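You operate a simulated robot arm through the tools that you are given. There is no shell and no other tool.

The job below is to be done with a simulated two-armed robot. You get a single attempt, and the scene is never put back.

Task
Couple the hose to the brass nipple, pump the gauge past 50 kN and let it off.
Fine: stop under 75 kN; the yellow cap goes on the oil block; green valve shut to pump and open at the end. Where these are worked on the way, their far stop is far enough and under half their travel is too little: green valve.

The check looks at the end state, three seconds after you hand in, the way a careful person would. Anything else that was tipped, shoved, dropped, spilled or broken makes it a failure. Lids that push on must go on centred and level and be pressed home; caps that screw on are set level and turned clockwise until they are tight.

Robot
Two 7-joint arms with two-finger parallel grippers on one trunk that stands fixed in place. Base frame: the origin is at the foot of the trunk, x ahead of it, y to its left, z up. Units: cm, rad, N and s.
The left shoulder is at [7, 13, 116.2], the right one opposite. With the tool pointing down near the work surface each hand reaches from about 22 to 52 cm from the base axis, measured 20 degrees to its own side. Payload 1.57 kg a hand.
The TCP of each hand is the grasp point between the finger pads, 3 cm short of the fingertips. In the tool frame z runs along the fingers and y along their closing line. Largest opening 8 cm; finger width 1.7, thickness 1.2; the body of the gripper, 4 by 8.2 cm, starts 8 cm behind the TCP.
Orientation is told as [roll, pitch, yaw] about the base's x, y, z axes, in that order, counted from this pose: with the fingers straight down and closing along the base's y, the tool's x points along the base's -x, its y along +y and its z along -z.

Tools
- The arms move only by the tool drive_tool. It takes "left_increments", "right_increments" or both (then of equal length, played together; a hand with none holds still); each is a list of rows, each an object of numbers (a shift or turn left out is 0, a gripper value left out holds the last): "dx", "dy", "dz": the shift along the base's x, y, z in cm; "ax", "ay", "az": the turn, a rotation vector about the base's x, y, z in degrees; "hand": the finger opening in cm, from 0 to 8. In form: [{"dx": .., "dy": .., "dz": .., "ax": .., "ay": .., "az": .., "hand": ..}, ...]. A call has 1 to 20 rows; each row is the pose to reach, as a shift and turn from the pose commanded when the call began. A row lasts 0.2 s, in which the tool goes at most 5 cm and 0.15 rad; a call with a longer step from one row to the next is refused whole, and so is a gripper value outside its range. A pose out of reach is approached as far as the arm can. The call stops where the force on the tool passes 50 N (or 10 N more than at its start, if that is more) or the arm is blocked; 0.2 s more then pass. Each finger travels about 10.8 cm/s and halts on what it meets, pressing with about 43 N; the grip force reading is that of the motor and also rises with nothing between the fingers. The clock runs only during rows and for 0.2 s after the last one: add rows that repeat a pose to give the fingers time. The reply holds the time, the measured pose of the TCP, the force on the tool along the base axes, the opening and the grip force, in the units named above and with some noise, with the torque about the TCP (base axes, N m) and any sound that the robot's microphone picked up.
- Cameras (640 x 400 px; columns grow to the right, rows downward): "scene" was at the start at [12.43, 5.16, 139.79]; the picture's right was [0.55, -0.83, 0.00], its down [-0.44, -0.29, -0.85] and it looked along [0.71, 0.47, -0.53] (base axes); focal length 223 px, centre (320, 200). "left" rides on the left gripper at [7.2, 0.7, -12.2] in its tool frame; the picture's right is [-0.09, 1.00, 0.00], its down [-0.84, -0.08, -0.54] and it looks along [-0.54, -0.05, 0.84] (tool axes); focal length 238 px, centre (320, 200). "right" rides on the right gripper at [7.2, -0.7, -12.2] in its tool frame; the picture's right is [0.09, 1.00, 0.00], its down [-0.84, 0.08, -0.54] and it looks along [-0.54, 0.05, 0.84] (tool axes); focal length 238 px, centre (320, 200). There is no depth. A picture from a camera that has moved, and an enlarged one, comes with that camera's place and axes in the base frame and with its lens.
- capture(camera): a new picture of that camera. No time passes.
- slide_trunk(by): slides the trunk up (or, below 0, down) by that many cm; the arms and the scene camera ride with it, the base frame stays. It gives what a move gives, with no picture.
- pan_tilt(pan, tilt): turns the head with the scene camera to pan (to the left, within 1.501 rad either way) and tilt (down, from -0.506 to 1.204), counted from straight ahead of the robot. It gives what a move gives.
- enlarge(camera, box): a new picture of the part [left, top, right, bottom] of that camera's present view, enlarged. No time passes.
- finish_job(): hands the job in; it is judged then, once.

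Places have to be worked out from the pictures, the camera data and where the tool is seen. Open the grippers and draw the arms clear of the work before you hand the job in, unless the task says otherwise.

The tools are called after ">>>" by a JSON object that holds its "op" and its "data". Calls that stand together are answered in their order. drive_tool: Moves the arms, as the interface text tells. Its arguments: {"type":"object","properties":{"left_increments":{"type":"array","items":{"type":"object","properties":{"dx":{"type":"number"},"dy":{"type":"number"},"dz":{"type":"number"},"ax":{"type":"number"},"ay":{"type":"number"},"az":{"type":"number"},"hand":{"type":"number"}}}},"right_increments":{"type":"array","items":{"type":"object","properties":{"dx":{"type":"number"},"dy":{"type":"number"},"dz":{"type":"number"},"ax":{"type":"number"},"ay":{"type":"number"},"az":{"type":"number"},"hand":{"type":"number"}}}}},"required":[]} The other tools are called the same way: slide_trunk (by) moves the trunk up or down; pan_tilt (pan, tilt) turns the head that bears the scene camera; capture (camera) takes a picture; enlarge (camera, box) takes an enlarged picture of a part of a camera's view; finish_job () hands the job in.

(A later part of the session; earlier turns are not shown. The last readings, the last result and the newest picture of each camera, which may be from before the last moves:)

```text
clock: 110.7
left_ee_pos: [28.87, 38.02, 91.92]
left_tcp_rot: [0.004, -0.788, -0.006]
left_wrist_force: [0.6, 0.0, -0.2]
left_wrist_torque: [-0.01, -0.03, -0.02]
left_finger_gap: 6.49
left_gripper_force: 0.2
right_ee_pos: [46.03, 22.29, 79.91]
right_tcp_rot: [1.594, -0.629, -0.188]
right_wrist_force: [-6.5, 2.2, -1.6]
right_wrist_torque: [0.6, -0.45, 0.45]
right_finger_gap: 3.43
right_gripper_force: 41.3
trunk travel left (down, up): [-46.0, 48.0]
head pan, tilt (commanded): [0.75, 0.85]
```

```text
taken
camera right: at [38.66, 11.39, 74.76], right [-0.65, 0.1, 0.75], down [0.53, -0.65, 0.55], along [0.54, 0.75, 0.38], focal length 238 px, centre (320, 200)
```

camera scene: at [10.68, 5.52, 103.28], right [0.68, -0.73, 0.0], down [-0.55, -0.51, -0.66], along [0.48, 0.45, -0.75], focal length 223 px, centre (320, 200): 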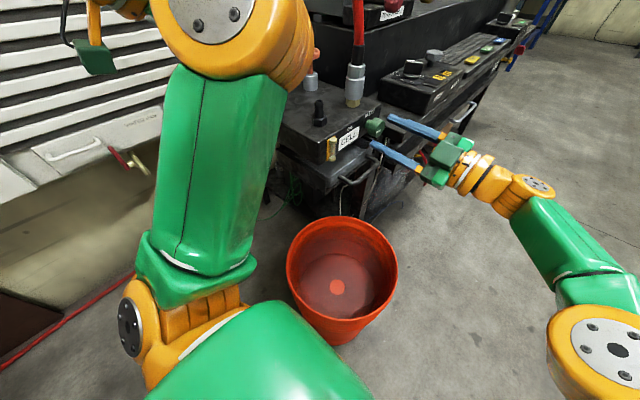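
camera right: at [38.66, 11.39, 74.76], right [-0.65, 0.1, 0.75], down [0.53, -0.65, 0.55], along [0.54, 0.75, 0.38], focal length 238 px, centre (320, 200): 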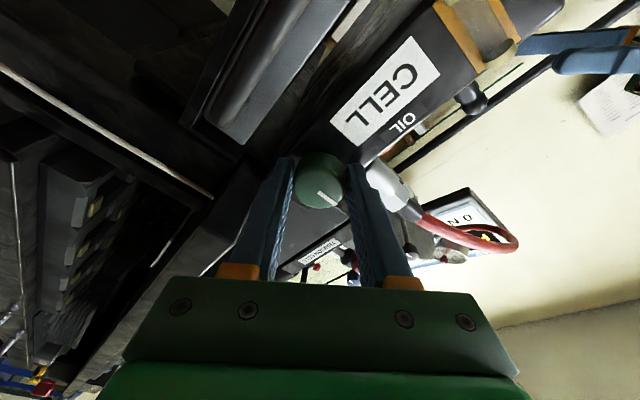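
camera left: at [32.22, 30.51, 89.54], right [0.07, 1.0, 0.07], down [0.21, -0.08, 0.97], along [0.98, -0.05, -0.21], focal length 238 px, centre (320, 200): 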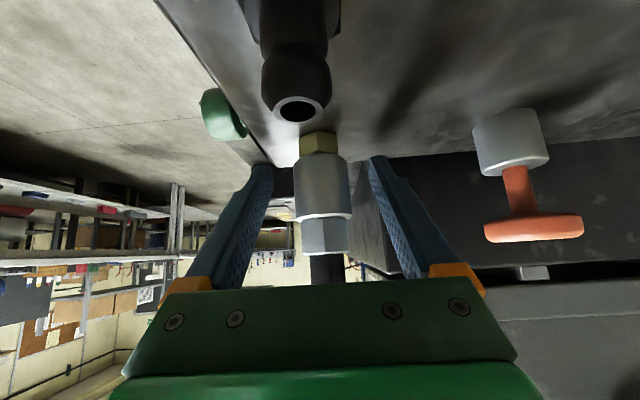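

A resisting torque of 0.45 N·m about the axis appeared near 90°, likely the stop. I try 6° more to confirm.

>>> {"op": "drive_tool", "data": {"right_increments": [{"ax": 0.5, "ay": 3, "az": 0.05}, {"ax": 1.0, "ay": 5.9, "az": 0.1}, {"ax": 1.0, "ay": 5.9, "az": 0.1}]}}

>>> {"op": "enlarge", "data": {"camera": "right", "box": [270, 130, 370, 220]}}

```text
clock: 111.5
left_ee_pos: [28.79, 38.09, 91.94]
left_tcp_rot: [0.004, -0.785, -0.005]
left_wrist_force: [-0.7, 0.4, 0.9]
left_wrist_torque: [-0.03, 0.03, -0.01]
left_finger_gap: 6.52
left_gripper_force: 0.0
right_ee_pos: [45.99, 22.33, 80.01]
right_tcp_rot: [1.595, -0.526, -0.189]
right_wrist_force: [-5.4, 2.0, 3.2]
right_wrist_torque: [0.46, -0.31, 0.38]
right_finger_gap: 3.38
right_gripper_force: 40.8
trunk travel left (down, up): [-46.0, 48.0]
head pan, tilt (commanded): [0.75, 0.85]
```

```text
4.44 times, centred on (320, 175) of right
camera zoom: at [38.22, 11.46, 75.38], right [-0.58, 0.09, 0.81], down [0.58, -0.66, 0.48], along [0.58, 0.74, 0.33], focal length 1059 px, centre (320, 311)
```

zoom: 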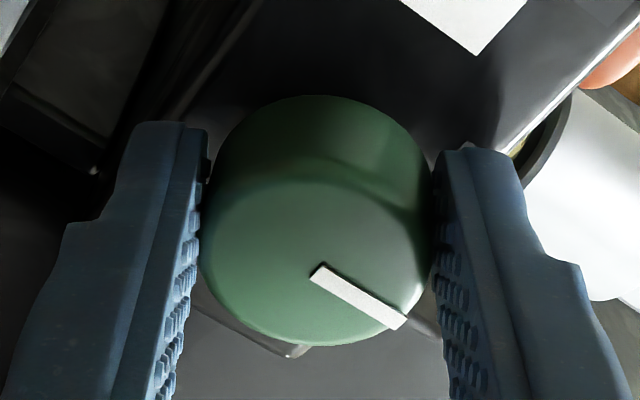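

The tick now points straight up (90° clockwise from 9 o'clock) and the knob is at a stop. I release and retreat the right hand along its axis, keeping its orientation for the later reopening.

>>> {"op": "drive_tool", "data": {"right_increments": [{"hand": 3.5}, {"hand": 3.8}, {"hand": 4.0}, {"hand": 4.0}, {"dx": -0.15, "dy": -0.9, "hand": 4.0}, {"dx": -0.35, "dy": -2, "hand": 4.0}, {"dx": -0.7, "dy": -4, "hand": 4.0}, {"dx": -1.05, "dy": -6, "hand": 4.0}, {"dx": -1.4, "dy": -8, "hand": 4.0}, {"dx": -1.4, "dy": -8, "hand": 4.0}]}}

>>> {"op": "capture", "data": {"camera": "right"}}

>>> {"op": "enlarge", "data": {"camera": "scene", "box": [300, 60, 460, 200]}}

```text
clock: 113.7
left_ee_pos: [29.05, 38.11, 91.9]
left_tcp_rot: [0.002, -0.785, -0.005]
left_wrist_force: [-0.2, -0.6, 0.5]
left_wrist_torque: [-0.01, -0.01, 0.0]
left_finger_gap: 6.51
left_gripper_force: 0.0
right_ee_pos: [44.88, 14.39, 79.88]
right_tcp_rot: [1.592, -0.527, -0.187]
right_wrist_force: [-0.7, 0.2, 0.1]
right_wrist_torque: [0.04, -0.03, -0.05]
right_finger_gap: 4.02
right_gripper_force: 0.1
trunk travel left (down, up): [-46.0, 48.0]
head pan, tilt (commanded): [0.75, 0.85]
```

```text
taken
camera right: at [36.9, 3.45, 75.43], right [-0.57, 0.09, 0.81], down [0.58, -0.66, 0.48], along [0.58, 0.74, 0.33], focal length 238 px, centre (320, 200)
```

right: 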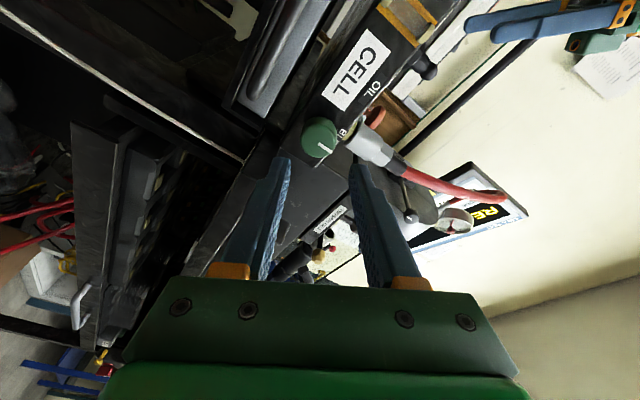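

```text
2.86 times, centred on (380, 130) of scene
camera zoom: at [10.68, 5.55, 103.28], right [0.68, -0.73, 0.0], down [-0.55, -0.51, -0.66], along [0.48, 0.45, -0.75], focal length 638 px, centre (149, 400)
```

zoom: 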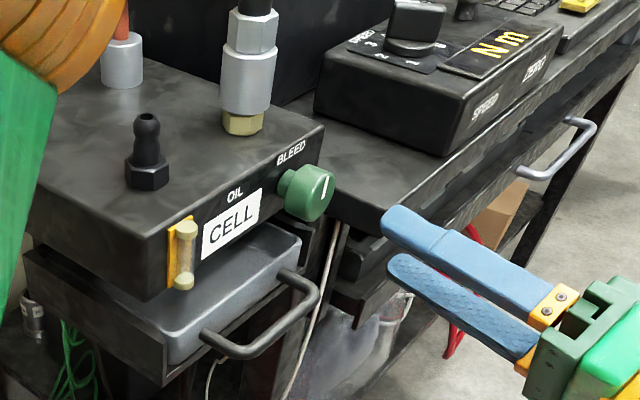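

The tick is vertical: valve turned fully clockwise. I now pan the head up to find the gauge and the display for monitoring.

>>> {"op": "pan_tilt", "data": {"pan": 0.68, "tilt": 0.1}}

>>> {"op": "capture", "data": {"camera": "scene"}}

>>> {"op": "enlarge", "data": {"camera": "right", "box": [400, 140, 540, 270]}}

```text
clock: 114.8
left_ee_pos: [28.97, 37.96, 91.93]
left_tcp_rot: [0.003, -0.784, -0.005]
left_wrist_force: [0.1, 0.0, 0.3]
left_wrist_torque: [0.0, 0.04, 0.01]
left_finger_gap: 6.51
left_gripper_force: 0.1
right_ee_pos: [44.72, 14.37, 79.95]
right_tcp_rot: [1.594, -0.525, -0.188]
right_wrist_force: [-0.1, 0.0, -0.6]
right_wrist_torque: [0.02, 0.0, 0.0]
right_finger_gap: 4.02
right_gripper_force: 0.1
trunk travel left (down, up): [-46.0, 48.0]
head pan, tilt (commanded): [0.681, 0.099]
```

```text
taken
camera scene: at [12.11, 5.98, 109.98], right [0.63, -0.78, 0.0], down [-0.08, -0.06, -0.99], along [0.77, 0.63, -0.1], focal length 223 px, centre (320, 200)
```

scene: 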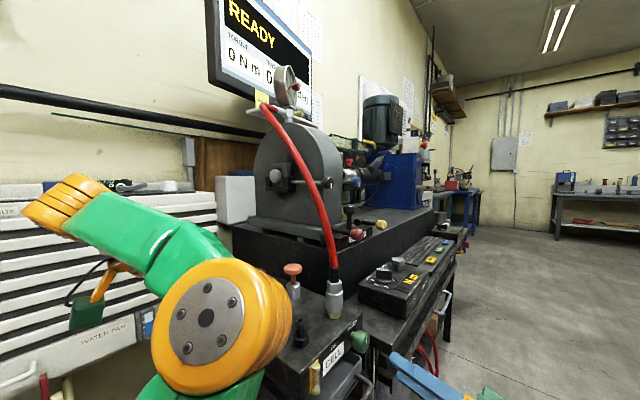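

```text
3.08 times, centred on (470, 205) of right
camera zoom: at [36.91, 3.46, 75.42], right [-0.57, 0.09, 0.81], down [0.58, -0.66, 0.48], along [0.58, 0.74, 0.33], focal length 733 px, centre (-142, 185)
```

zoom: 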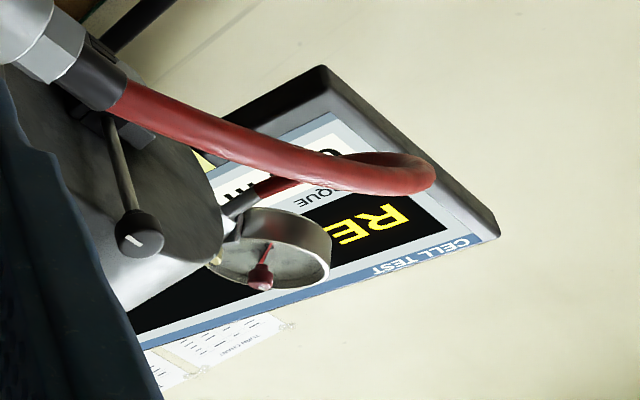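

The scene camera now sees display, gauge, hose, plunger and block at once. I enlarge gauge and screen for a baseline reading.

>>> {"op": "enlarge", "data": {"camera": "scene", "box": [200, 0, 340, 120]}}

>>> {"op": "enlarge", "data": {"camera": "scene", "box": [230, 240, 400, 400]}}

```text
3.33 times, centred on (270, 60) of scene
camera zoom: at [12.11, 5.98, 109.98], right [0.63, -0.78, 0.0], down [-0.08, -0.06, -0.99], along [0.77, 0.63, -0.1], focal length 745 px, centre (487, 667)
```

zoom: 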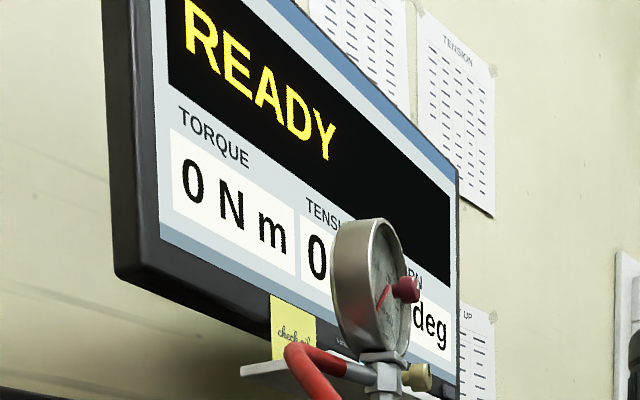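

```text
2.50 times, centred on (315, 320) of scene
camera zoom: at [12.11, 5.98, 109.98], right [0.63, -0.78, 0.0], down [-0.08, -0.06, -0.99], along [0.77, 0.63, -0.1], focal length 558 px, centre (332, -100)
```

zoom: 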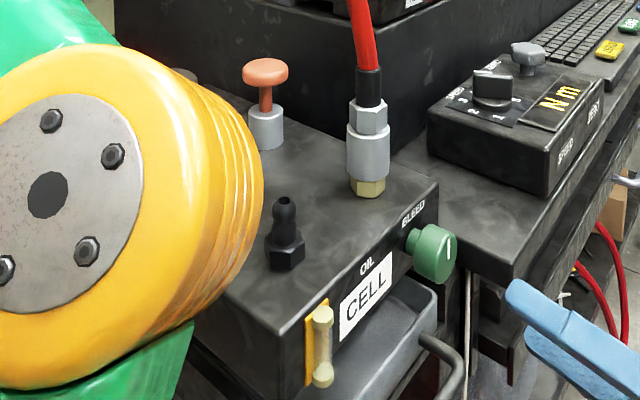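

The gauge hides the tension reading from this height. I raise the trunk 20 cm: that suits pressing the plunger with the left hand and gives a better view of the screen.

>>> {"op": "slide_trunk", "data": {"by": 20}}

>>> {"op": "pan_tilt", "data": {"pan": 0.68, "tilt": 0.35}}

>>> {"op": "capture", "data": {"camera": "scene"}}

>>> {"op": "enlarge", "data": {"camera": "scene", "box": [200, 0, 340, 120]}}

```text
clock: 117.0
left_ee_pos: [28.93, 38.09, 111.99]
left_tcp_rot: [0.004, -0.786, -0.006]
left_wrist_force: [1.1, 0.4, 0.4]
left_wrist_torque: [-0.01, 0.01, 0.01]
left_finger_gap: 6.45
left_gripper_force: 0.0
right_ee_pos: [44.81, 14.48, 100.06]
right_tcp_rot: [1.592, -0.526, -0.187]
right_wrist_force: [0.2, -0.3, 0.2]
right_wrist_torque: [-0.01, 0.02, 0.01]
right_finger_gap: 4.01
right_gripper_force: 0.1
trunk travel left (down, up): [-66.0, 28.0]
head pan, tilt (commanded): [0.681, 0.099]
```

```text
clock: 117.7
left_ee_pos: [28.97, 38.1, 111.98]
left_tcp_rot: [0.004, -0.785, -0.006]
left_wrist_force: [-0.1, 0.5, -0.4]
left_wrist_torque: [-0.02, 0.0, 0.01]
left_finger_gap: 6.51
left_gripper_force: 0.0
right_ee_pos: [44.72, 14.33, 99.91]
right_tcp_rot: [1.595, -0.527, -0.187]
right_wrist_force: [1.0, -0.4, 0.0]
right_wrist_torque: [-0.01, 0.06, -0.02]
right_finger_gap: 3.99
right_gripper_force: 0.1
trunk travel left (down, up): [-66.0, 28.0]
head pan, tilt (commanded): [0.681, 0.351]
```

```text
taken
camera scene: at [12.2, 6.05, 127.66], right [0.63, -0.78, 0.0], down [-0.27, -0.22, -0.94], along [0.73, 0.59, -0.34], focal length 223 px, centre (320, 200)
```

scene: 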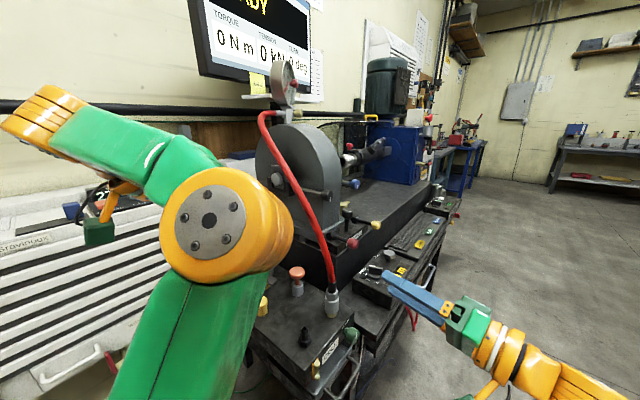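

```text
3.33 times, centred on (270, 60) of scene
camera zoom: at [12.2, 6.05, 127.66], right [0.63, -0.78, 0.0], down [-0.27, -0.22, -0.94], along [0.73, 0.59, -0.34], focal length 745 px, centre (487, 667)
```

zoom: 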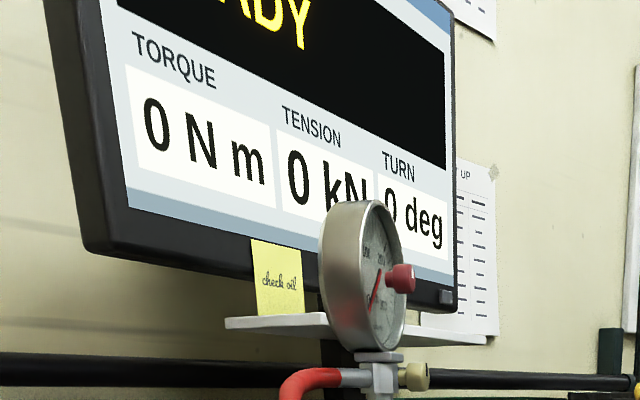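

"0 kN" is readable. The plunger head is at about [46.6, 41.7] with its top near z 90. I close the left fingers and bring them above the plunger with a 35° tilt.

>>> {"op": "drive_tool", "data": {"left_increments": [{"dx": 2.3, "dy": 1, "dz": -2, "ay": 3.3, "hand": 4}, {"dx": 4.6, "dy": 2, "dz": -4, "ay": 6.6, "hand": 2}, {"dx": 7, "dy": 3, "dz": -6.5, "ay": 10, "hand": 0}, {"dx": 9.4, "dy": 3.6, "dz": -9, "ay": 10, "hand": 0}, {"dx": 11.8, "dy": 3.6, "dz": -11.5, "ay": 10, "hand": 0}, {"dx": 14, "dy": 3.6, "dz": -14, "ay": 10, "hand": 0}, {"dx": 15.9, "dy": 3.6, "dz": -16, "ay": 10, "hand": 0}, {"dx": 15.9, "dy": 3.6, "dz": -16, "ay": 10, "hand": 0}]}}

>>> {"op": "capture", "data": {"camera": "left"}}

>>> {"op": "capture", "data": {"camera": "scene"}}

```text
clock: 119.5
left_ee_pos: [45.09, 41.56, 95.95]
left_tcp_rot: [0.0, -0.61, -0.003]
left_wrist_force: [0.5, -0.8, 0.6]
left_wrist_torque: [-0.02, 0.01, 0.01]
left_finger_gap: 0.0
left_gripper_force: 20.8
right_ee_pos: [44.79, 14.35, 100.06]
right_tcp_rot: [1.593, -0.527, -0.186]
right_wrist_force: [0.9, -0.1, 0.3]
right_wrist_torque: [0.02, -0.02, 0.0]
right_finger_gap: 3.98
right_gripper_force: 0.0
trunk travel left (down, up): [-66.0, 28.0]
head pan, tilt (commanded): [0.681, 0.351]
```

```text
taken
camera left: at [32.12, 42.13, 101.78], right [0.08, 1.0, 0.05], down [0.37, -0.08, 0.92], along [0.92, -0.05, -0.38], focal length 238 px, centre (320, 200)
```

left: 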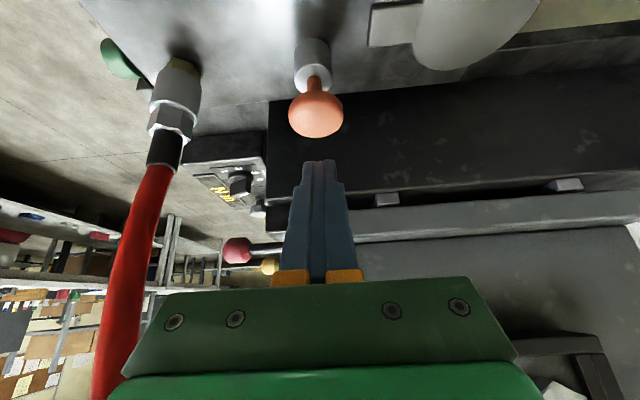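

```text
taken
camera scene: at [12.16, 6.04, 127.65], right [0.63, -0.78, 0.0], down [-0.27, -0.22, -0.94], along [0.73, 0.59, -0.34], focal length 223 px, centre (320, 200)
```

scene: 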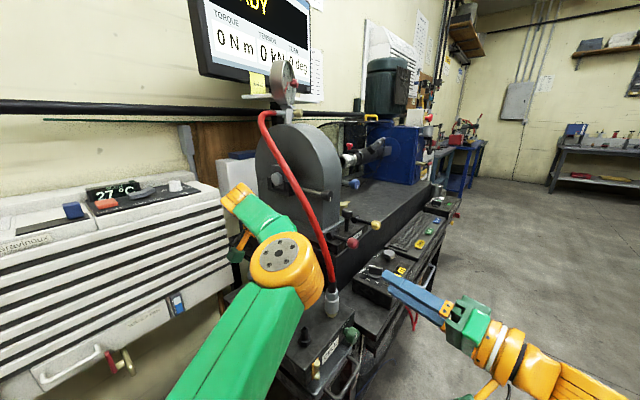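

The fingertips are above the plunger head (centre about [46.2, 41.5]). I shift slightly and lower to just above it, then feel for contact.

>>> {"op": "drive_tool", "data": {"left_increments": [{"dx": -0.5, "dz": -1}, {"dx": -0.5, "dz": -2}, {"dx": -0.5, "dz": -2.8}, {"dx": -0.5, "dz": -2.8}]}}

>>> {"op": "capture", "data": {"camera": "left"}}

```text
clock: 120.5
left_ee_pos: [44.47, 41.75, 93.16]
left_tcp_rot: [0.004, -0.614, -0.005]
left_wrist_force: [0.2, -0.1, 0.7]
left_wrist_torque: [0.02, -0.01, 0.04]
left_finger_gap: 0.02
left_gripper_force: 21.3
right_ee_pos: [44.8, 14.25, 99.95]
right_tcp_rot: [1.594, -0.525, -0.187]
right_wrist_force: [-0.4, -0.8, -0.2]
right_wrist_torque: [-0.04, -0.01, 0.0]
right_finger_gap: 4.01
right_gripper_force: 0.0
trunk travel left (down, up): [-66.0, 28.0]
head pan, tilt (commanded): [0.681, 0.351]
```

```text
taken
camera left: at [31.59, 42.27, 98.99], right [0.08, 1.0, 0.05], down [0.37, -0.08, 0.92], along [0.92, -0.05, -0.38], focal length 238 px, centre (320, 200)
```

left: 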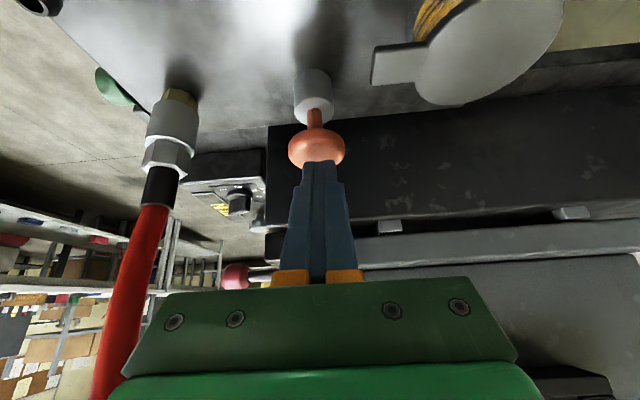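

Tips are right over the head. I press down in small steps to find contact and the plunger's stiffness.

>>> {"op": "drive_tool", "data": {"left_increments": [{"dx": 0.4, "dz": -0.3}, {"dx": 0.4, "dz": -0.7}, {"dx": 0.4, "dz": -1.1}, {"dx": 0.4, "dz": -1.1}]}}

>>> {"op": "enlarge", "data": {"camera": "scene", "box": [200, 0, 340, 120]}}

>>> {"op": "capture", "data": {"camera": "left"}}

```text
clock: 121.5
left_ee_pos: [44.79, 41.6, 92.13]
left_tcp_rot: [0.002, -0.611, -0.005]
left_wrist_force: [0.5, 0.3, 4.3]
left_wrist_torque: [-0.01, -0.09, 0.01]
left_finger_gap: 0.0
left_gripper_force: 21.3
right_ee_pos: [44.58, 14.38, 99.94]
right_tcp_rot: [1.596, -0.528, -0.186]
right_wrist_force: [-0.6, 0.4, 0.3]
right_wrist_torque: [-0.01, 0.03, 0.04]
right_finger_gap: 4.01
right_gripper_force: 0.1
trunk travel left (down, up): [-66.0, 28.0]
head pan, tilt (commanded): [0.681, 0.351]
```

```text
3.33 times, centred on (270, 60) of scene
camera zoom: at [12.13, 6.0, 127.66], right [0.63, -0.78, 0.0], down [-0.27, -0.22, -0.94], along [0.73, 0.59, -0.34], focal length 745 px, centre (487, 667)
```

zoom: 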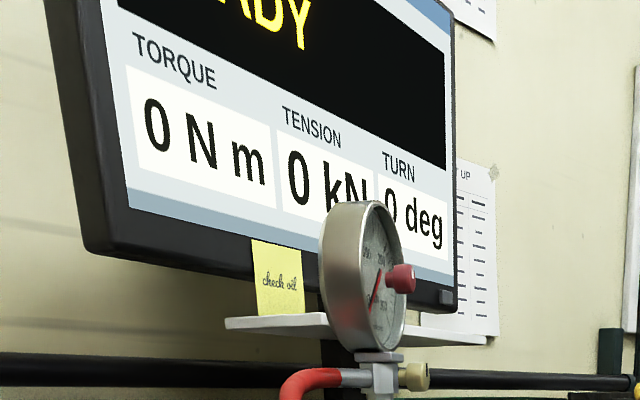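

```text
taken
camera left: at [31.93, 42.23, 97.99], right [0.08, 1.0, 0.06], down [0.37, -0.08, 0.92], along [0.92, -0.05, -0.38], focal length 238 px, centre (320, 200)
```

left: 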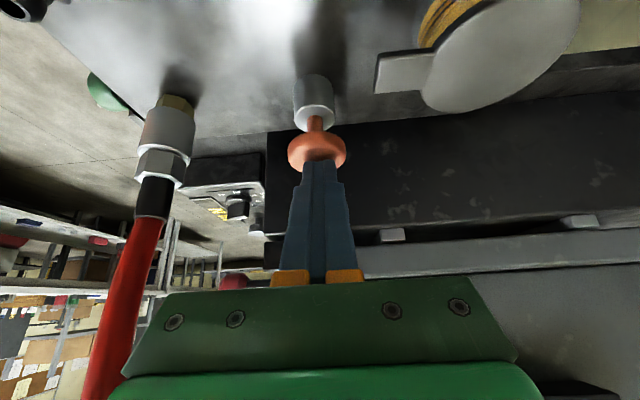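

Contact is light (4 N). I press 1 cm further and read the screen.

>>> {"op": "drive_tool", "data": {"left_increments": [{"dz": -0.4}, {"dz": -0.8}, {"dz": -1.0}, {"dz": -1.0}]}}

>>> {"op": "enlarge", "data": {"camera": "scene", "box": [200, 0, 340, 120]}}

```text
clock: 122.5
left_ee_pos: [44.88, 41.69, 91.23]
left_tcp_rot: [0.003, -0.612, -0.006]
left_wrist_force: [1.3, 2.9, 6.8]
left_wrist_torque: [0.07, -0.12, 0.0]
left_finger_gap: 0.01
left_gripper_force: 21.5
right_ee_pos: [44.65, 14.38, 100.0]
right_tcp_rot: [1.595, -0.528, -0.188]
right_wrist_force: [-0.1, -0.2, -1.0]
right_wrist_torque: [-0.02, -0.01, -0.03]
right_finger_gap: 3.98
right_gripper_force: 0.0
trunk travel left (down, up): [-66.0, 28.0]
head pan, tilt (commanded): [0.681, 0.351]
heard: click
```

```text
3.33 times, centred on (270, 60) of scene
camera zoom: at [12.07, 5.99, 127.67], right [0.63, -0.78, 0.0], down [-0.27, -0.22, -0.94], along [0.73, 0.59, -0.34], focal length 745 px, centre (487, 667)
```

zoom: 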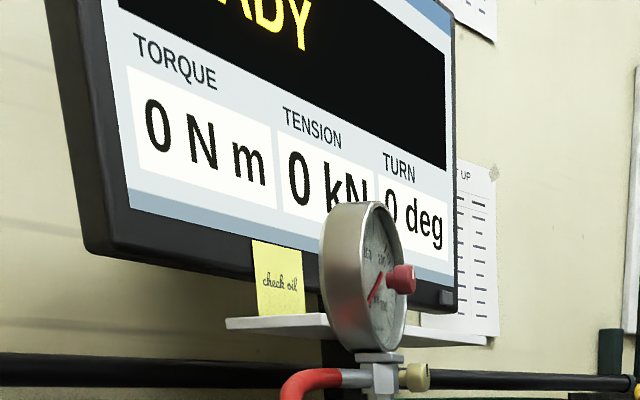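

A click was heard; the screen stays 0, so the dial gauge itself must be read. I enlarge the gauge.

>>> {"op": "enlarge", "data": {"camera": "scene", "box": [262, 55, 302, 110]}}

>>> {"op": "capture", "data": {"camera": "right"}}

```text
7.27 times, centred on (282, 82) of scene
camera zoom: at [12.07, 5.99, 127.67], right [0.63, -0.78, 0.0], down [-0.27, -0.22, -0.94], along [0.73, 0.59, -0.34], focal length 1625 px, centre (596, 1054)
```

zoom: 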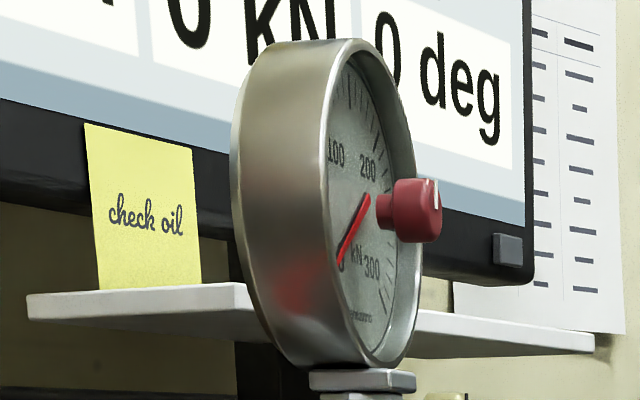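

```text
taken
camera right: at [36.82, 3.42, 95.47], right [-0.57, 0.08, 0.81], down [0.58, -0.66, 0.48], along [0.58, 0.74, 0.33], focal length 238 px, centre (320, 200)
```

right: 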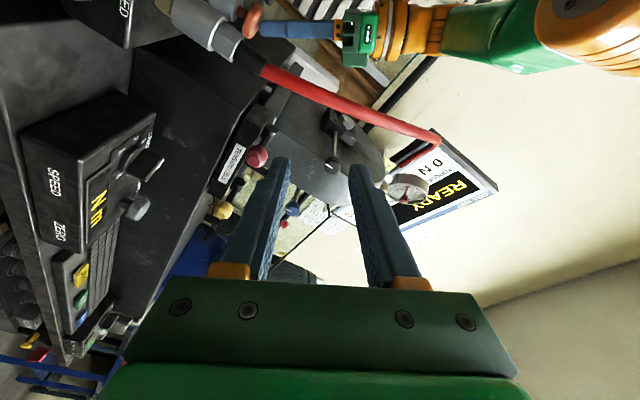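

The dial reads 0–300 kN with the needle at 0 now. I check whether the right camera can see the dial face better.

>>> {"op": "enlarge", "data": {"camera": "right", "box": [375, 160, 445, 215]}}

```text
7.27 times, centred on (410, 188) of right
camera zoom: at [36.82, 3.42, 95.47], right [-0.57, 0.08, 0.81], down [0.58, -0.66, 0.48], along [0.58, 0.74, 0.33], focal length 1734 px, centre (-334, 291)
```

zoom: 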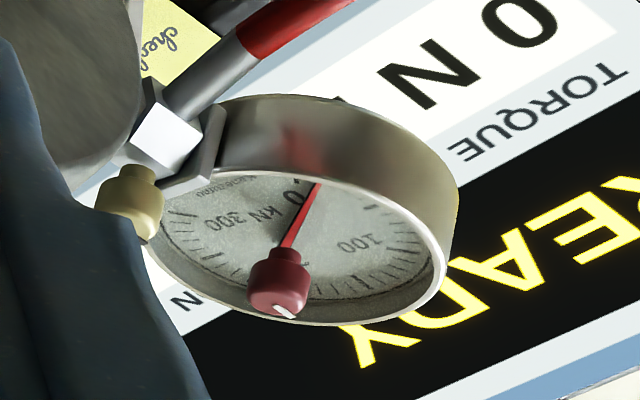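

The right camera gives a clear dial view; the needle is just beside 0. I raise the left hand to see whether the plunger springs back.

>>> {"op": "drive_tool", "data": {"left_increments": [{"dz": 0.7}, {"dz": 1.4}, {"dz": 1.8}, {"dz": 1.8}, {"dz": 1.8}]}}

>>> {"op": "capture", "data": {"camera": "left"}}

>>> {"op": "enlarge", "data": {"camera": "right", "box": [375, 160, 445, 215]}}

```text
clock: 123.7
left_ee_pos: [44.83, 41.57, 92.83]
left_tcp_rot: [0.001, -0.609, -0.004]
left_wrist_force: [0.5, 0.2, 0.2]
left_wrist_torque: [-0.02, 0.0, 0.0]
left_finger_gap: 0.0
left_gripper_force: 20.9
right_ee_pos: [44.78, 14.33, 99.97]
right_tcp_rot: [1.594, -0.525, -0.188]
right_wrist_force: [0.3, 0.5, 0.4]
right_wrist_torque: [-0.02, -0.03, -0.01]
right_finger_gap: 4.0
right_gripper_force: 0.1
trunk travel left (down, up): [-66.0, 28.0]
head pan, tilt (commanded): [0.681, 0.351]
```

```text
taken
camera left: at [31.96, 42.21, 98.7], right [0.08, 1.0, 0.05], down [0.38, -0.08, 0.92], along [0.92, -0.05, -0.38], focal length 238 px, centre (320, 200)
```

left: 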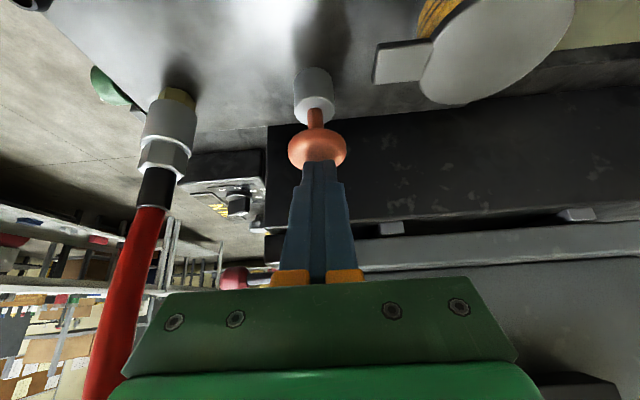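

```text
7.27 times, centred on (410, 188) of right
camera zoom: at [36.91, 3.45, 95.42], right [-0.57, 0.09, 0.81], down [0.58, -0.66, 0.48], along [0.58, 0.74, 0.33], focal length 1734 px, centre (-334, 291)
```

zoom: 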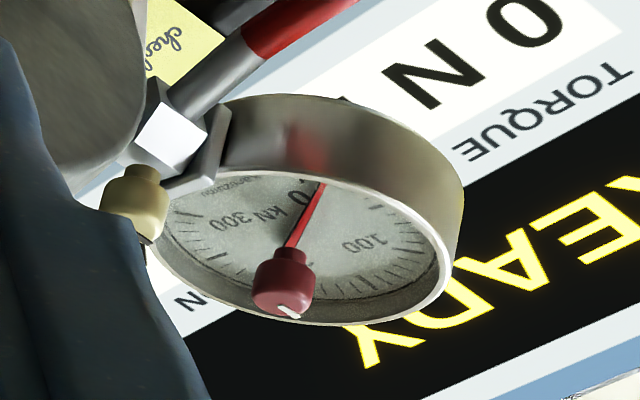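

The plunger springs back and the needle has moved slightly. I press a second, deeper stroke (to about 1.8 cm below contact) and read the dial.

>>> {"op": "drive_tool", "data": {"left_increments": [{"dz": -0.7}, {"dz": -1.3}, {"dz": -1.9}, {"dz": -2.4}, {"dz": -2.4}]}}

>>> {"op": "enlarge", "data": {"camera": "right", "box": [375, 160, 445, 215]}}

>>> {"op": "capture", "data": {"camera": "left"}}

```text
clock: 124.9
left_ee_pos: [44.74, 41.53, 90.66]
left_tcp_rot: [0.007, -0.613, -0.006]
left_wrist_force: [3.9, 2.7, 13.4]
left_wrist_torque: [0.1, -0.24, 0.03]
left_finger_gap: 0.0
left_gripper_force: 21.5
right_ee_pos: [44.66, 14.25, 100.04]
right_tcp_rot: [1.595, -0.528, -0.188]
right_wrist_force: [0.0, 0.3, 0.0]
right_wrist_torque: [-0.02, 0.02, -0.02]
right_finger_gap: 4.0
right_gripper_force: 0.1
trunk travel left (down, up): [-66.0, 28.0]
head pan, tilt (commanded): [0.681, 0.351]
heard: click
```

```text
7.27 times, centred on (410, 188) of right
camera zoom: at [36.79, 3.34, 95.49], right [-0.57, 0.08, 0.81], down [0.58, -0.66, 0.48], along [0.58, 0.74, 0.33], focal length 1734 px, centre (-334, 291)
```

zoom: 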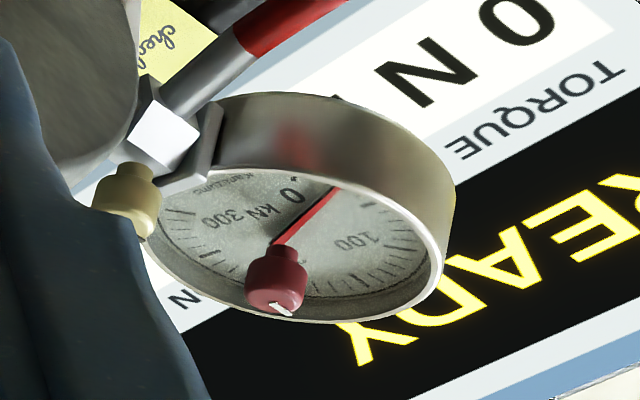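

```text
taken
camera left: at [31.8, 42.09, 96.39], right [0.08, 1.0, 0.06], down [0.37, -0.08, 0.92], along [0.93, -0.05, -0.38], focal length 238 px, centre (320, 200)
```

left: 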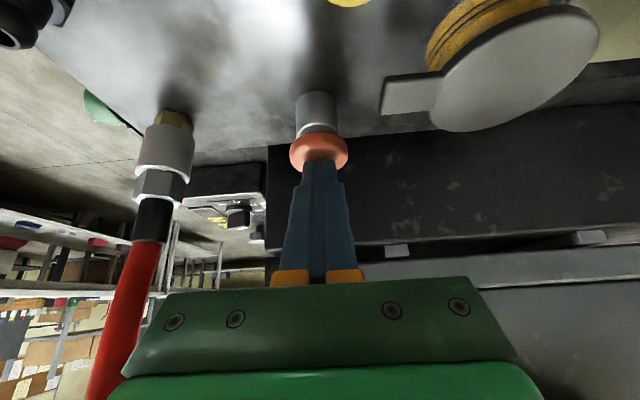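

The needle now shows roughly 25 kN after two strokes (~12 kN each). I do the third stroke and read again.

>>> {"op": "drive_tool", "data": {"left_increments": [{"dz": 0.8}, {"dz": 1.6}, {"dz": 2.4}, {"dz": 2.4}, {"dz": 2.4}, {"dz": 1.7}, {"dz": 1.0}, {"dz": 0.4}, {"dz": 0}, {"dz": 0}]}}

>>> {"op": "enlarge", "data": {"camera": "right", "box": [375, 160, 445, 215]}}

```text
clock: 127.1
left_ee_pos: [44.84, 41.54, 90.71]
left_tcp_rot: [0.006, -0.612, -0.005]
left_wrist_force: [4.5, 2.8, 12.5]
left_wrist_torque: [0.04, -0.29, 0.06]
left_finger_gap: 0.0
left_gripper_force: 21.3
right_ee_pos: [44.65, 14.14, 100.04]
right_tcp_rot: [1.596, -0.526, -0.188]
right_wrist_force: [0.6, -0.2, 0.2]
right_wrist_torque: [-0.04, -0.02, 0.01]
right_finger_gap: 3.98
right_gripper_force: 0.1
trunk travel left (down, up): [-66.0, 28.0]
head pan, tilt (commanded): [0.681, 0.351]
heard: click
```

```text
7.27 times, centred on (410, 188) of right
camera zoom: at [36.82, 3.32, 95.48], right [-0.57, 0.08, 0.81], down [0.58, -0.66, 0.48], along [0.58, 0.74, 0.33], focal length 1734 px, centre (-334, 291)
```

zoom: 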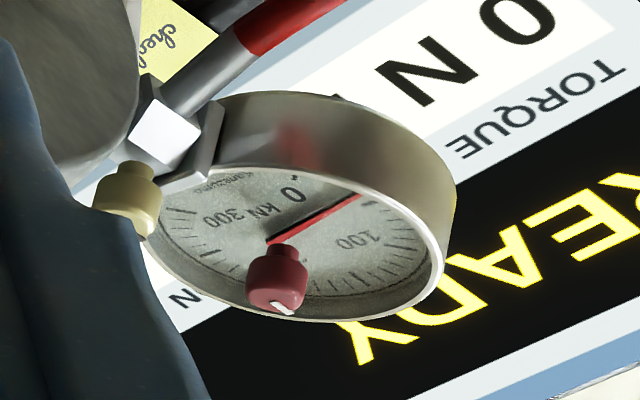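

About 38 kN now. Fourth stroke.

>>> {"op": "drive_tool", "data": {"left_increments": [{"dz": 0.8}, {"dz": 1.6}, {"dz": 2.4}, {"dz": 2.4}, {"dz": 2.4}, {"dz": 1.7}, {"dz": 1.0}, {"dz": 0.4}, {"dz": 0}, {"dz": 0}]}}

>>> {"op": "enlarge", "data": {"camera": "right", "box": [375, 160, 445, 215]}}

```text
clock: 129.3
left_ee_pos: [44.62, 41.64, 90.54]
left_tcp_rot: [0.005, -0.612, -0.006]
left_wrist_force: [3.3, 3.0, 13.1]
left_wrist_torque: [0.1, -0.2, 0.02]
left_finger_gap: 0.02
left_gripper_force: 21.7
right_ee_pos: [44.58, 14.28, 100.05]
right_tcp_rot: [1.595, -0.527, -0.188]
right_wrist_force: [-1.0, 0.8, 0.2]
right_wrist_torque: [0.0, -0.03, 0.03]
right_finger_gap: 4.02
right_gripper_force: 0.1
trunk travel left (down, up): [-66.0, 28.0]
head pan, tilt (commanded): [0.681, 0.351]
heard: click
```

```text
7.27 times, centred on (410, 188) of right
camera zoom: at [36.78, 3.37, 95.5], right [-0.57, 0.08, 0.81], down [0.58, -0.66, 0.48], along [0.58, 0.74, 0.33], focal length 1734 px, centre (-334, 291)
```

zoom: 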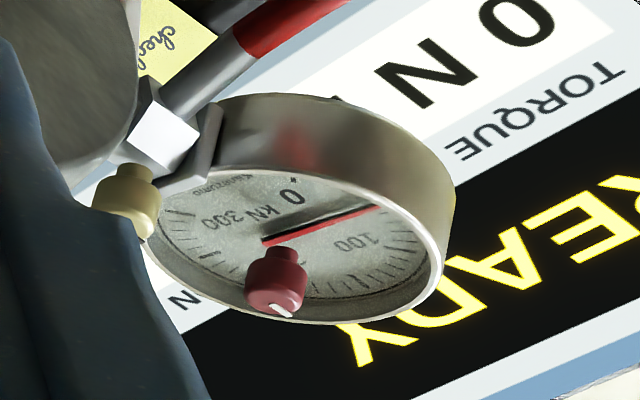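

The needle is just about at the 50 mark. I zoom further to read precisely before deciding on a fifth stroke.

>>> {"op": "enlarge", "data": {"camera": "right", "box": [395, 172, 431, 202]}}

>>> {"op": "enlarge", "data": {"camera": "scene", "box": [268, 58, 298, 98]}}

```text
13.33 times, centred on (413, 187) of right
camera zoom: at [36.78, 3.37, 95.5], right [-0.57, 0.08, 0.81], down [0.58, -0.66, 0.48], along [0.58, 0.74, 0.33], focal length 3178 px, centre (-920, 373)
```

zoom: 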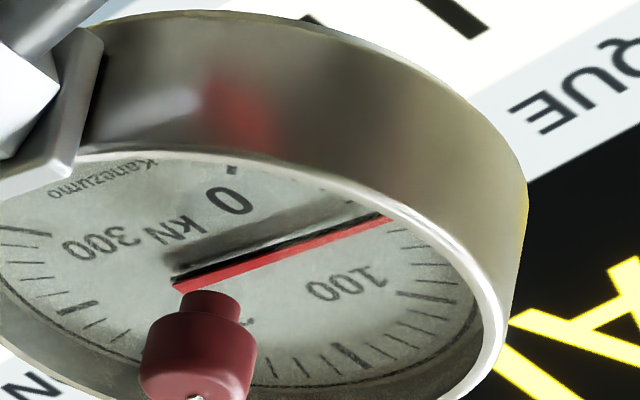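

```text
10.00 times, centred on (283, 78) of scene
camera zoom: at [12.01, 5.92, 127.69], right [0.63, -0.78, 0.0], down [-0.27, -0.22, -0.94], along [0.73, 0.59, -0.34], focal length 2234 px, centre (690, 1420)
```

zoom: 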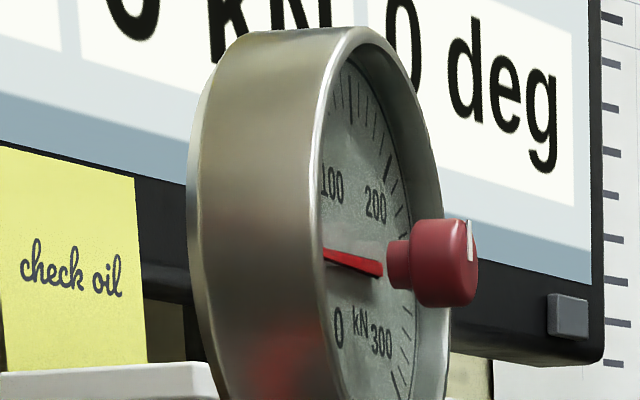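

>>> {"op": "enlarge", "data": {"camera": "right", "box": [408, 180, 426, 196]}}

```text
16.00 times, centred on (417, 188) of right
camera zoom: at [36.78, 3.37, 95.5], right [-0.57, 0.08, 0.81], down [0.58, -0.66, 0.48], along [0.58, 0.74, 0.33], focal length 3814 px, centre (-1232, 392)
```

zoom: 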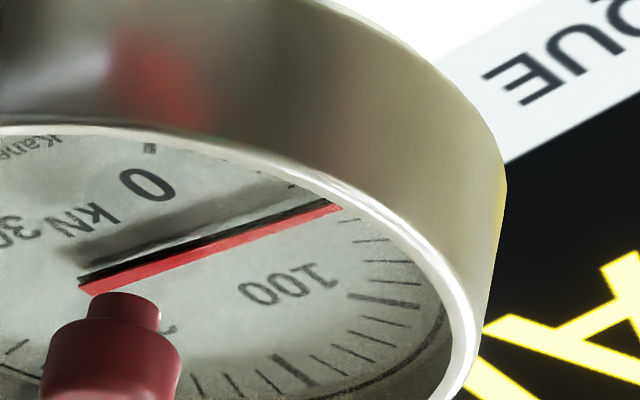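

Counting the 10-kN ticks back from 100, the needle is at ~50. One more stroke (≈+12.5) should land near 63 kN, well under 75.

>>> {"op": "drive_tool", "data": {"left_increments": [{"dz": 0.8}, {"dz": 1.6}, {"dz": 2.4}, {"dz": 2.4}, {"dz": 2.4}, {"dz": 1.7}, {"dz": 1.0}, {"dz": 0.4}, {"dz": 0}, {"dz": 0}]}}

>>> {"op": "enlarge", "data": {"camera": "right", "box": [395, 172, 431, 202]}}

>>> {"op": "enlarge", "data": {"camera": "right", "box": [408, 180, 426, 196]}}

```text
clock: 131.5
left_ee_pos: [44.61, 41.54, 90.55]
left_tcp_rot: [0.004, -0.614, -0.005]
left_wrist_force: [3.2, 3.1, 11.9]
left_wrist_torque: [0.1, -0.23, 0.01]
left_finger_gap: 0.0
left_gripper_force: 21.1
right_ee_pos: [44.73, 14.15, 100.04]
right_tcp_rot: [1.597, -0.526, -0.189]
right_wrist_force: [-0.4, -1.1, -1.2]
right_wrist_torque: [-0.02, 0.0, -0.01]
right_finger_gap: 4.01
right_gripper_force: 0.1
trunk travel left (down, up): [-66.0, 28.0]
head pan, tilt (commanded): [0.681, 0.351]
heard: click
```

```text
13.33 times, centred on (413, 187) of right
camera zoom: at [36.8, 3.35, 95.49], right [-0.57, 0.08, 0.81], down [0.58, -0.66, 0.48], along [0.58, 0.74, 0.33], focal length 3178 px, centre (-920, 373)
```

zoom: 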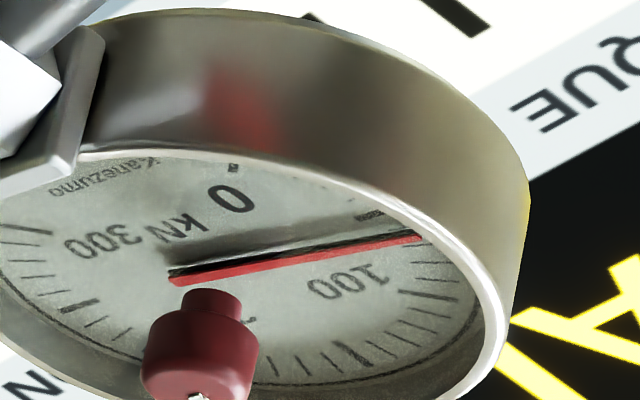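

```text
16.00 times, centred on (417, 188) of right
camera zoom: at [36.8, 3.35, 95.49], right [-0.57, 0.08, 0.81], down [0.58, -0.66, 0.48], along [0.58, 0.74, 0.33], focal length 3814 px, centre (-1232, 392)
```

zoom: 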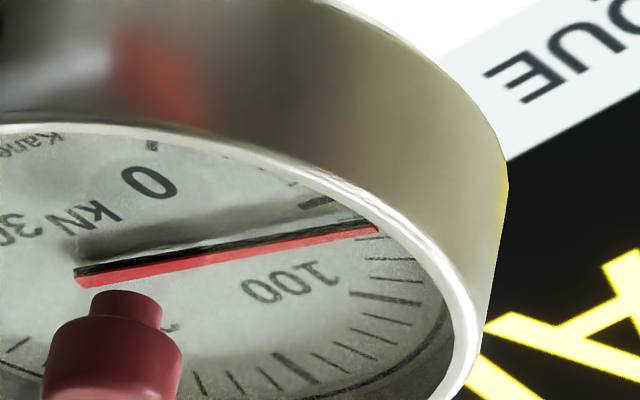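

The needle now stands between 60 and 70 (≈64 kN): past 50 and under 75. I lift the left hand off and retreat it to its earlier waiting place.

>>> {"op": "drive_tool", "data": {"left_increments": [{"dz": 1.5}, {"dz": 3.5}, {"dz": 6}, {"dx": -2, "dz": 8.5}, {"dx": -4.5, "dy": -0.5, "dz": 11}, {"dx": -7, "dy": -1, "dz": 13.5}, {"dx": -9.5, "dy": -2, "dz": 16}, {"dx": -12, "dy": -3, "dz": 18.5}, {"dx": -15.7, "dy": -3.5, "dz": 21.3}, {"dx": -15.7, "dy": -3.5, "dz": 21.3}]}}

>>> {"op": "capture", "data": {"camera": "scene"}}

>>> {"op": "enlarge", "data": {"camera": "right", "box": [395, 172, 431, 202]}}

```text
clock: 133.7
left_ee_pos: [29.22, 38.43, 111.92]
left_tcp_rot: [0.002, -0.607, -0.004]
left_wrist_force: [-1.0, 0.2, -0.1]
left_wrist_torque: [0.03, 0.02, 0.04]
left_finger_gap: 0.01
left_gripper_force: 21.7
right_ee_pos: [44.75, 14.42, 99.9]
right_tcp_rot: [1.594, -0.524, -0.188]
right_wrist_force: [-0.2, -0.2, 0.7]
right_wrist_torque: [-0.05, 0.02, 0.0]
right_finger_gap: 3.99
right_gripper_force: 0.0
trunk travel left (down, up): [-66.0, 28.0]
head pan, tilt (commanded): [0.681, 0.351]
```

```text
taken
camera scene: at [12.28, 6.06, 127.64], right [0.63, -0.78, 0.0], down [-0.27, -0.22, -0.94], along [0.73, 0.59, -0.34], focal length 223 px, centre (320, 200)
```

scene: 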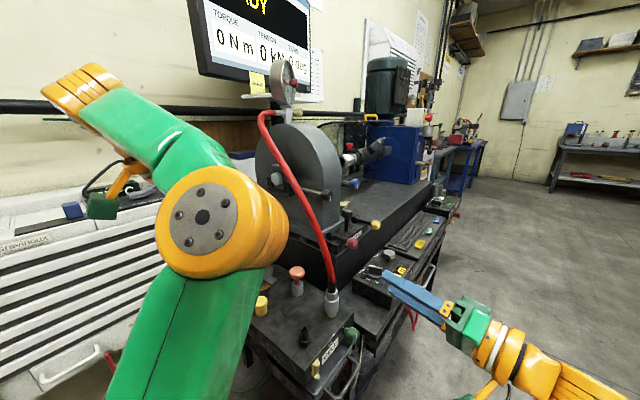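

```text
13.33 times, centred on (413, 187) of right
camera zoom: at [36.97, 3.47, 95.39], right [-0.57, 0.09, 0.82], down [0.58, -0.66, 0.48], along [0.58, 0.74, 0.33], focal length 3178 px, centre (-920, 373)
```

zoom: 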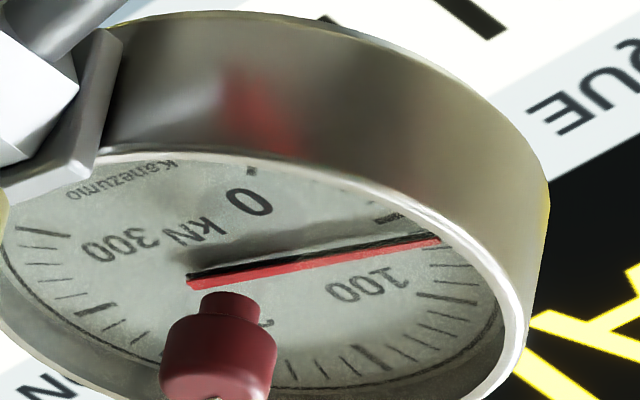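

Pressure holds at ~64 kN, confirming the valve is shut. I lower the trunk by 20 cm to bring the right hand back in line with the valve.

>>> {"op": "slide_trunk", "data": {"by": -20}}

>>> {"op": "capture", "data": {"camera": "right"}}

```text
clock: 135.9
left_ee_pos: [29.11, 38.31, 91.75]
left_tcp_rot: [0.002, -0.611, -0.003]
left_wrist_force: [0.0, -0.4, 0.2]
left_wrist_torque: [0.03, 0.01, 0.01]
left_finger_gap: 0.0
left_gripper_force: 21.0
right_ee_pos: [44.79, 14.33, 79.89]
right_tcp_rot: [1.593, -0.526, -0.187]
right_wrist_force: [0.0, -0.6, -0.1]
right_wrist_torque: [-0.01, 0.04, -0.01]
right_finger_gap: 4.0
right_gripper_force: 0.0
trunk travel left (down, up): [-46.0, 48.0]
head pan, tilt (commanded): [0.681, 0.351]
```

```text
taken
camera right: at [36.9, 3.45, 75.43], right [-0.57, 0.09, 0.81], down [0.58, -0.66, 0.48], along [0.58, 0.74, 0.33], focal length 238 px, centre (320, 200)
```

right: 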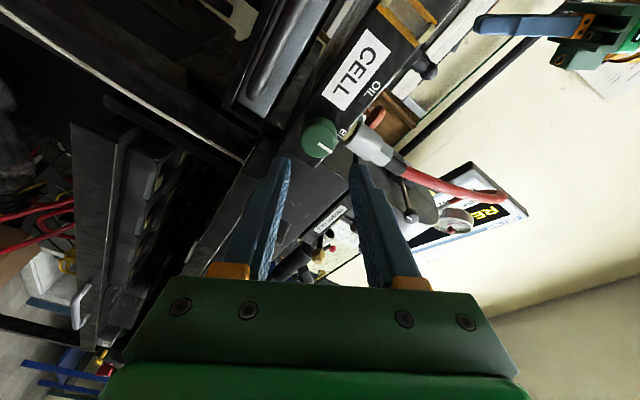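

Same place as before. I advance back onto the knob along the tool axis and grip it.

>>> {"op": "drive_tool", "data": {"right_increments": [{"dx": 0.35, "dy": 2}, {"dx": 0.7, "dy": 4}, {"dx": 1.05, "dy": 6}, {"dx": 1.25, "dy": 7.1}, {"dx": 1.38, "dy": 7.9}, {"dx": 1.38, "dy": 7.9}]}}

>>> {"op": "enlarge", "data": {"camera": "right", "box": [270, 130, 370, 220]}}

```text
clock: 137.3
left_ee_pos: [29.27, 38.34, 91.95]
left_tcp_rot: [0.003, -0.611, -0.005]
left_wrist_force: [-1.1, -0.1, -0.9]
left_wrist_torque: [0.0, 0.02, 0.02]
left_finger_gap: 0.0
left_gripper_force: 21.0
right_ee_pos: [46.11, 22.36, 79.87]
right_tcp_rot: [1.594, -0.525, -0.187]
right_wrist_force: [-0.3, 0.9, -0.4]
right_wrist_torque: [0.01, -0.01, 0.01]
right_finger_gap: 3.98
right_gripper_force: 0.1
trunk travel left (down, up): [-46.0, 48.0]
head pan, tilt (commanded): [0.681, 0.351]
```

```text
4.44 times, centred on (320, 175) of right
camera zoom: at [38.23, 11.47, 75.44], right [-0.57, 0.09, 0.81], down [0.58, -0.66, 0.48], along [0.58, 0.74, 0.33], focal length 1059 px, centre (320, 311)
```

zoom: 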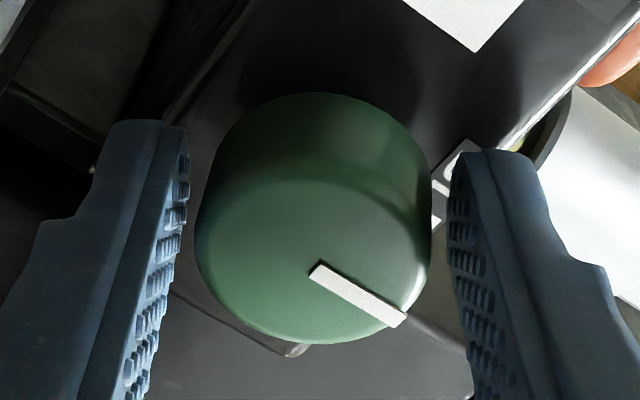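

Well aligned around the knob. I close on it.

>>> {"op": "drive_tool", "data": {"right_increments": [{"hand": 3.6}, {"hand": 3.0}, {"hand": 2}, {"hand": 1}, {"hand": 0}, {"hand": 0}]}}

>>> {"op": "drive_tool", "data": {"right_increments": [{"ax": -1.0, "ay": -5.9, "az": -0.1}, {"ax": -2.0, "ay": -11.8, "az": -0.3}, {"ax": -3.1, "ay": -17.7, "az": -0.4}, {"ax": -4.1, "ay": -23.6, "az": -0.5}, {"ax": -5.1, "ay": -29.5, "az": -0.6}, {"ax": -5.1, "ay": -29.5, "az": -0.6}]}}

>>> {"op": "enlarge", "data": {"camera": "right", "box": [270, 130, 370, 220]}}

```text
clock: 138.7
left_ee_pos: [29.14, 38.24, 91.82]
left_tcp_rot: [0.001, -0.609, -0.005]
left_wrist_force: [-0.1, 0.8, 0.1]
left_wrist_torque: [0.01, 0.01, 0.01]
left_finger_gap: 0.0
left_gripper_force: 21.3
right_ee_pos: [46.1, 22.28, 79.88]
right_tcp_rot: [1.593, -0.526, -0.188]
right_wrist_force: [-0.2, -0.5, -2.5]
right_wrist_torque: [0.61, 0.03, 0.29]
right_finger_gap: 3.38
right_gripper_force: 41.3
trunk travel left (down, up): [-46.0, 48.0]
head pan, tilt (commanded): [0.681, 0.351]
```

```text
clock: 140.1
left_ee_pos: [29.17, 38.35, 91.88]
left_tcp_rot: [0.001, -0.61, -0.003]
left_wrist_force: [0.1, 0.5, 0.2]
left_wrist_torque: [-0.04, 0.0, 0.0]
left_finger_gap: 0.0
left_gripper_force: 21.8
right_ee_pos: [46.08, 22.31, 79.86]
right_tcp_rot: [1.613, -1.048, -0.214]
right_wrist_force: [-1.8, 2.0, -4.6]
right_wrist_torque: [0.85, 0.0, 0.3]
right_finger_gap: 3.47
right_gripper_force: 41.8
trunk travel left (down, up): [-46.0, 48.0]
head pan, tilt (commanded): [0.681, 0.351]
```

```text
4.44 times, centred on (320, 175) of right
camera zoom: at [41.15, 11.01, 72.96], right [-0.9, 0.15, 0.42], down [0.25, -0.61, 0.75], along [0.37, 0.78, 0.51], focal length 1059 px, centre (320, 311)
```

zoom: 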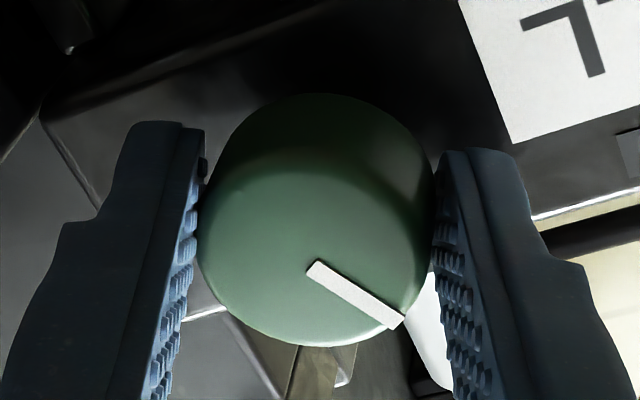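

The knob turns with the fingers counter-clockwise (30°). I continue with another 35°.

>>> {"op": "drive_tool", "data": {"right_increments": [{"ax": -1.0, "ay": -5.9, "az": -0.1}, {"ax": -2.0, "ay": -11.8, "az": -0.3}, {"ax": -3.1, "ay": -17.7, "az": -0.4}, {"ax": -4.1, "ay": -23.6, "az": -0.5}, {"ax": -5.1, "ay": -29.5, "az": -0.6}, {"ax": -6.0, "ay": -34.5, "az": -0.7}, {"ax": -6.0, "ay": -34.5, "az": -0.7}]}}

>>> {"op": "enlarge", "data": {"camera": "right", "box": [270, 130, 370, 220]}}

```text
clock: 141.7
left_ee_pos: [29.07, 38.41, 91.79]
left_tcp_rot: [0.0, -0.611, -0.004]
left_wrist_force: [0.4, -0.1, -0.2]
left_wrist_torque: [0.0, 0.0, 0.0]
left_finger_gap: 0.0
left_gripper_force: 21.5
right_ee_pos: [46.31, 22.24, 79.87]
right_tcp_rot: [-1.815, -1.477, -3.074]
right_wrist_force: [0.9, 2.6, -0.4]
right_wrist_torque: [0.72, 0.0, 0.69]
right_finger_gap: 3.48
right_gripper_force: 42.3
trunk travel left (down, up): [-46.0, 48.0]
head pan, tilt (commanded): [0.681, 0.351]
```

```text
4.44 times, centred on (320, 175) of right
camera zoom: at [45.49, 10.24, 72.44], right [-0.97, 0.17, -0.18], down [-0.25, -0.53, 0.81], along [0.05, 0.83, 0.55], focal length 1059 px, centre (320, 311)
```

zoom: 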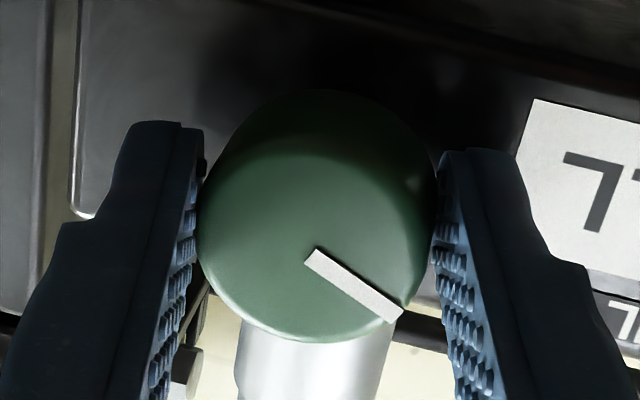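

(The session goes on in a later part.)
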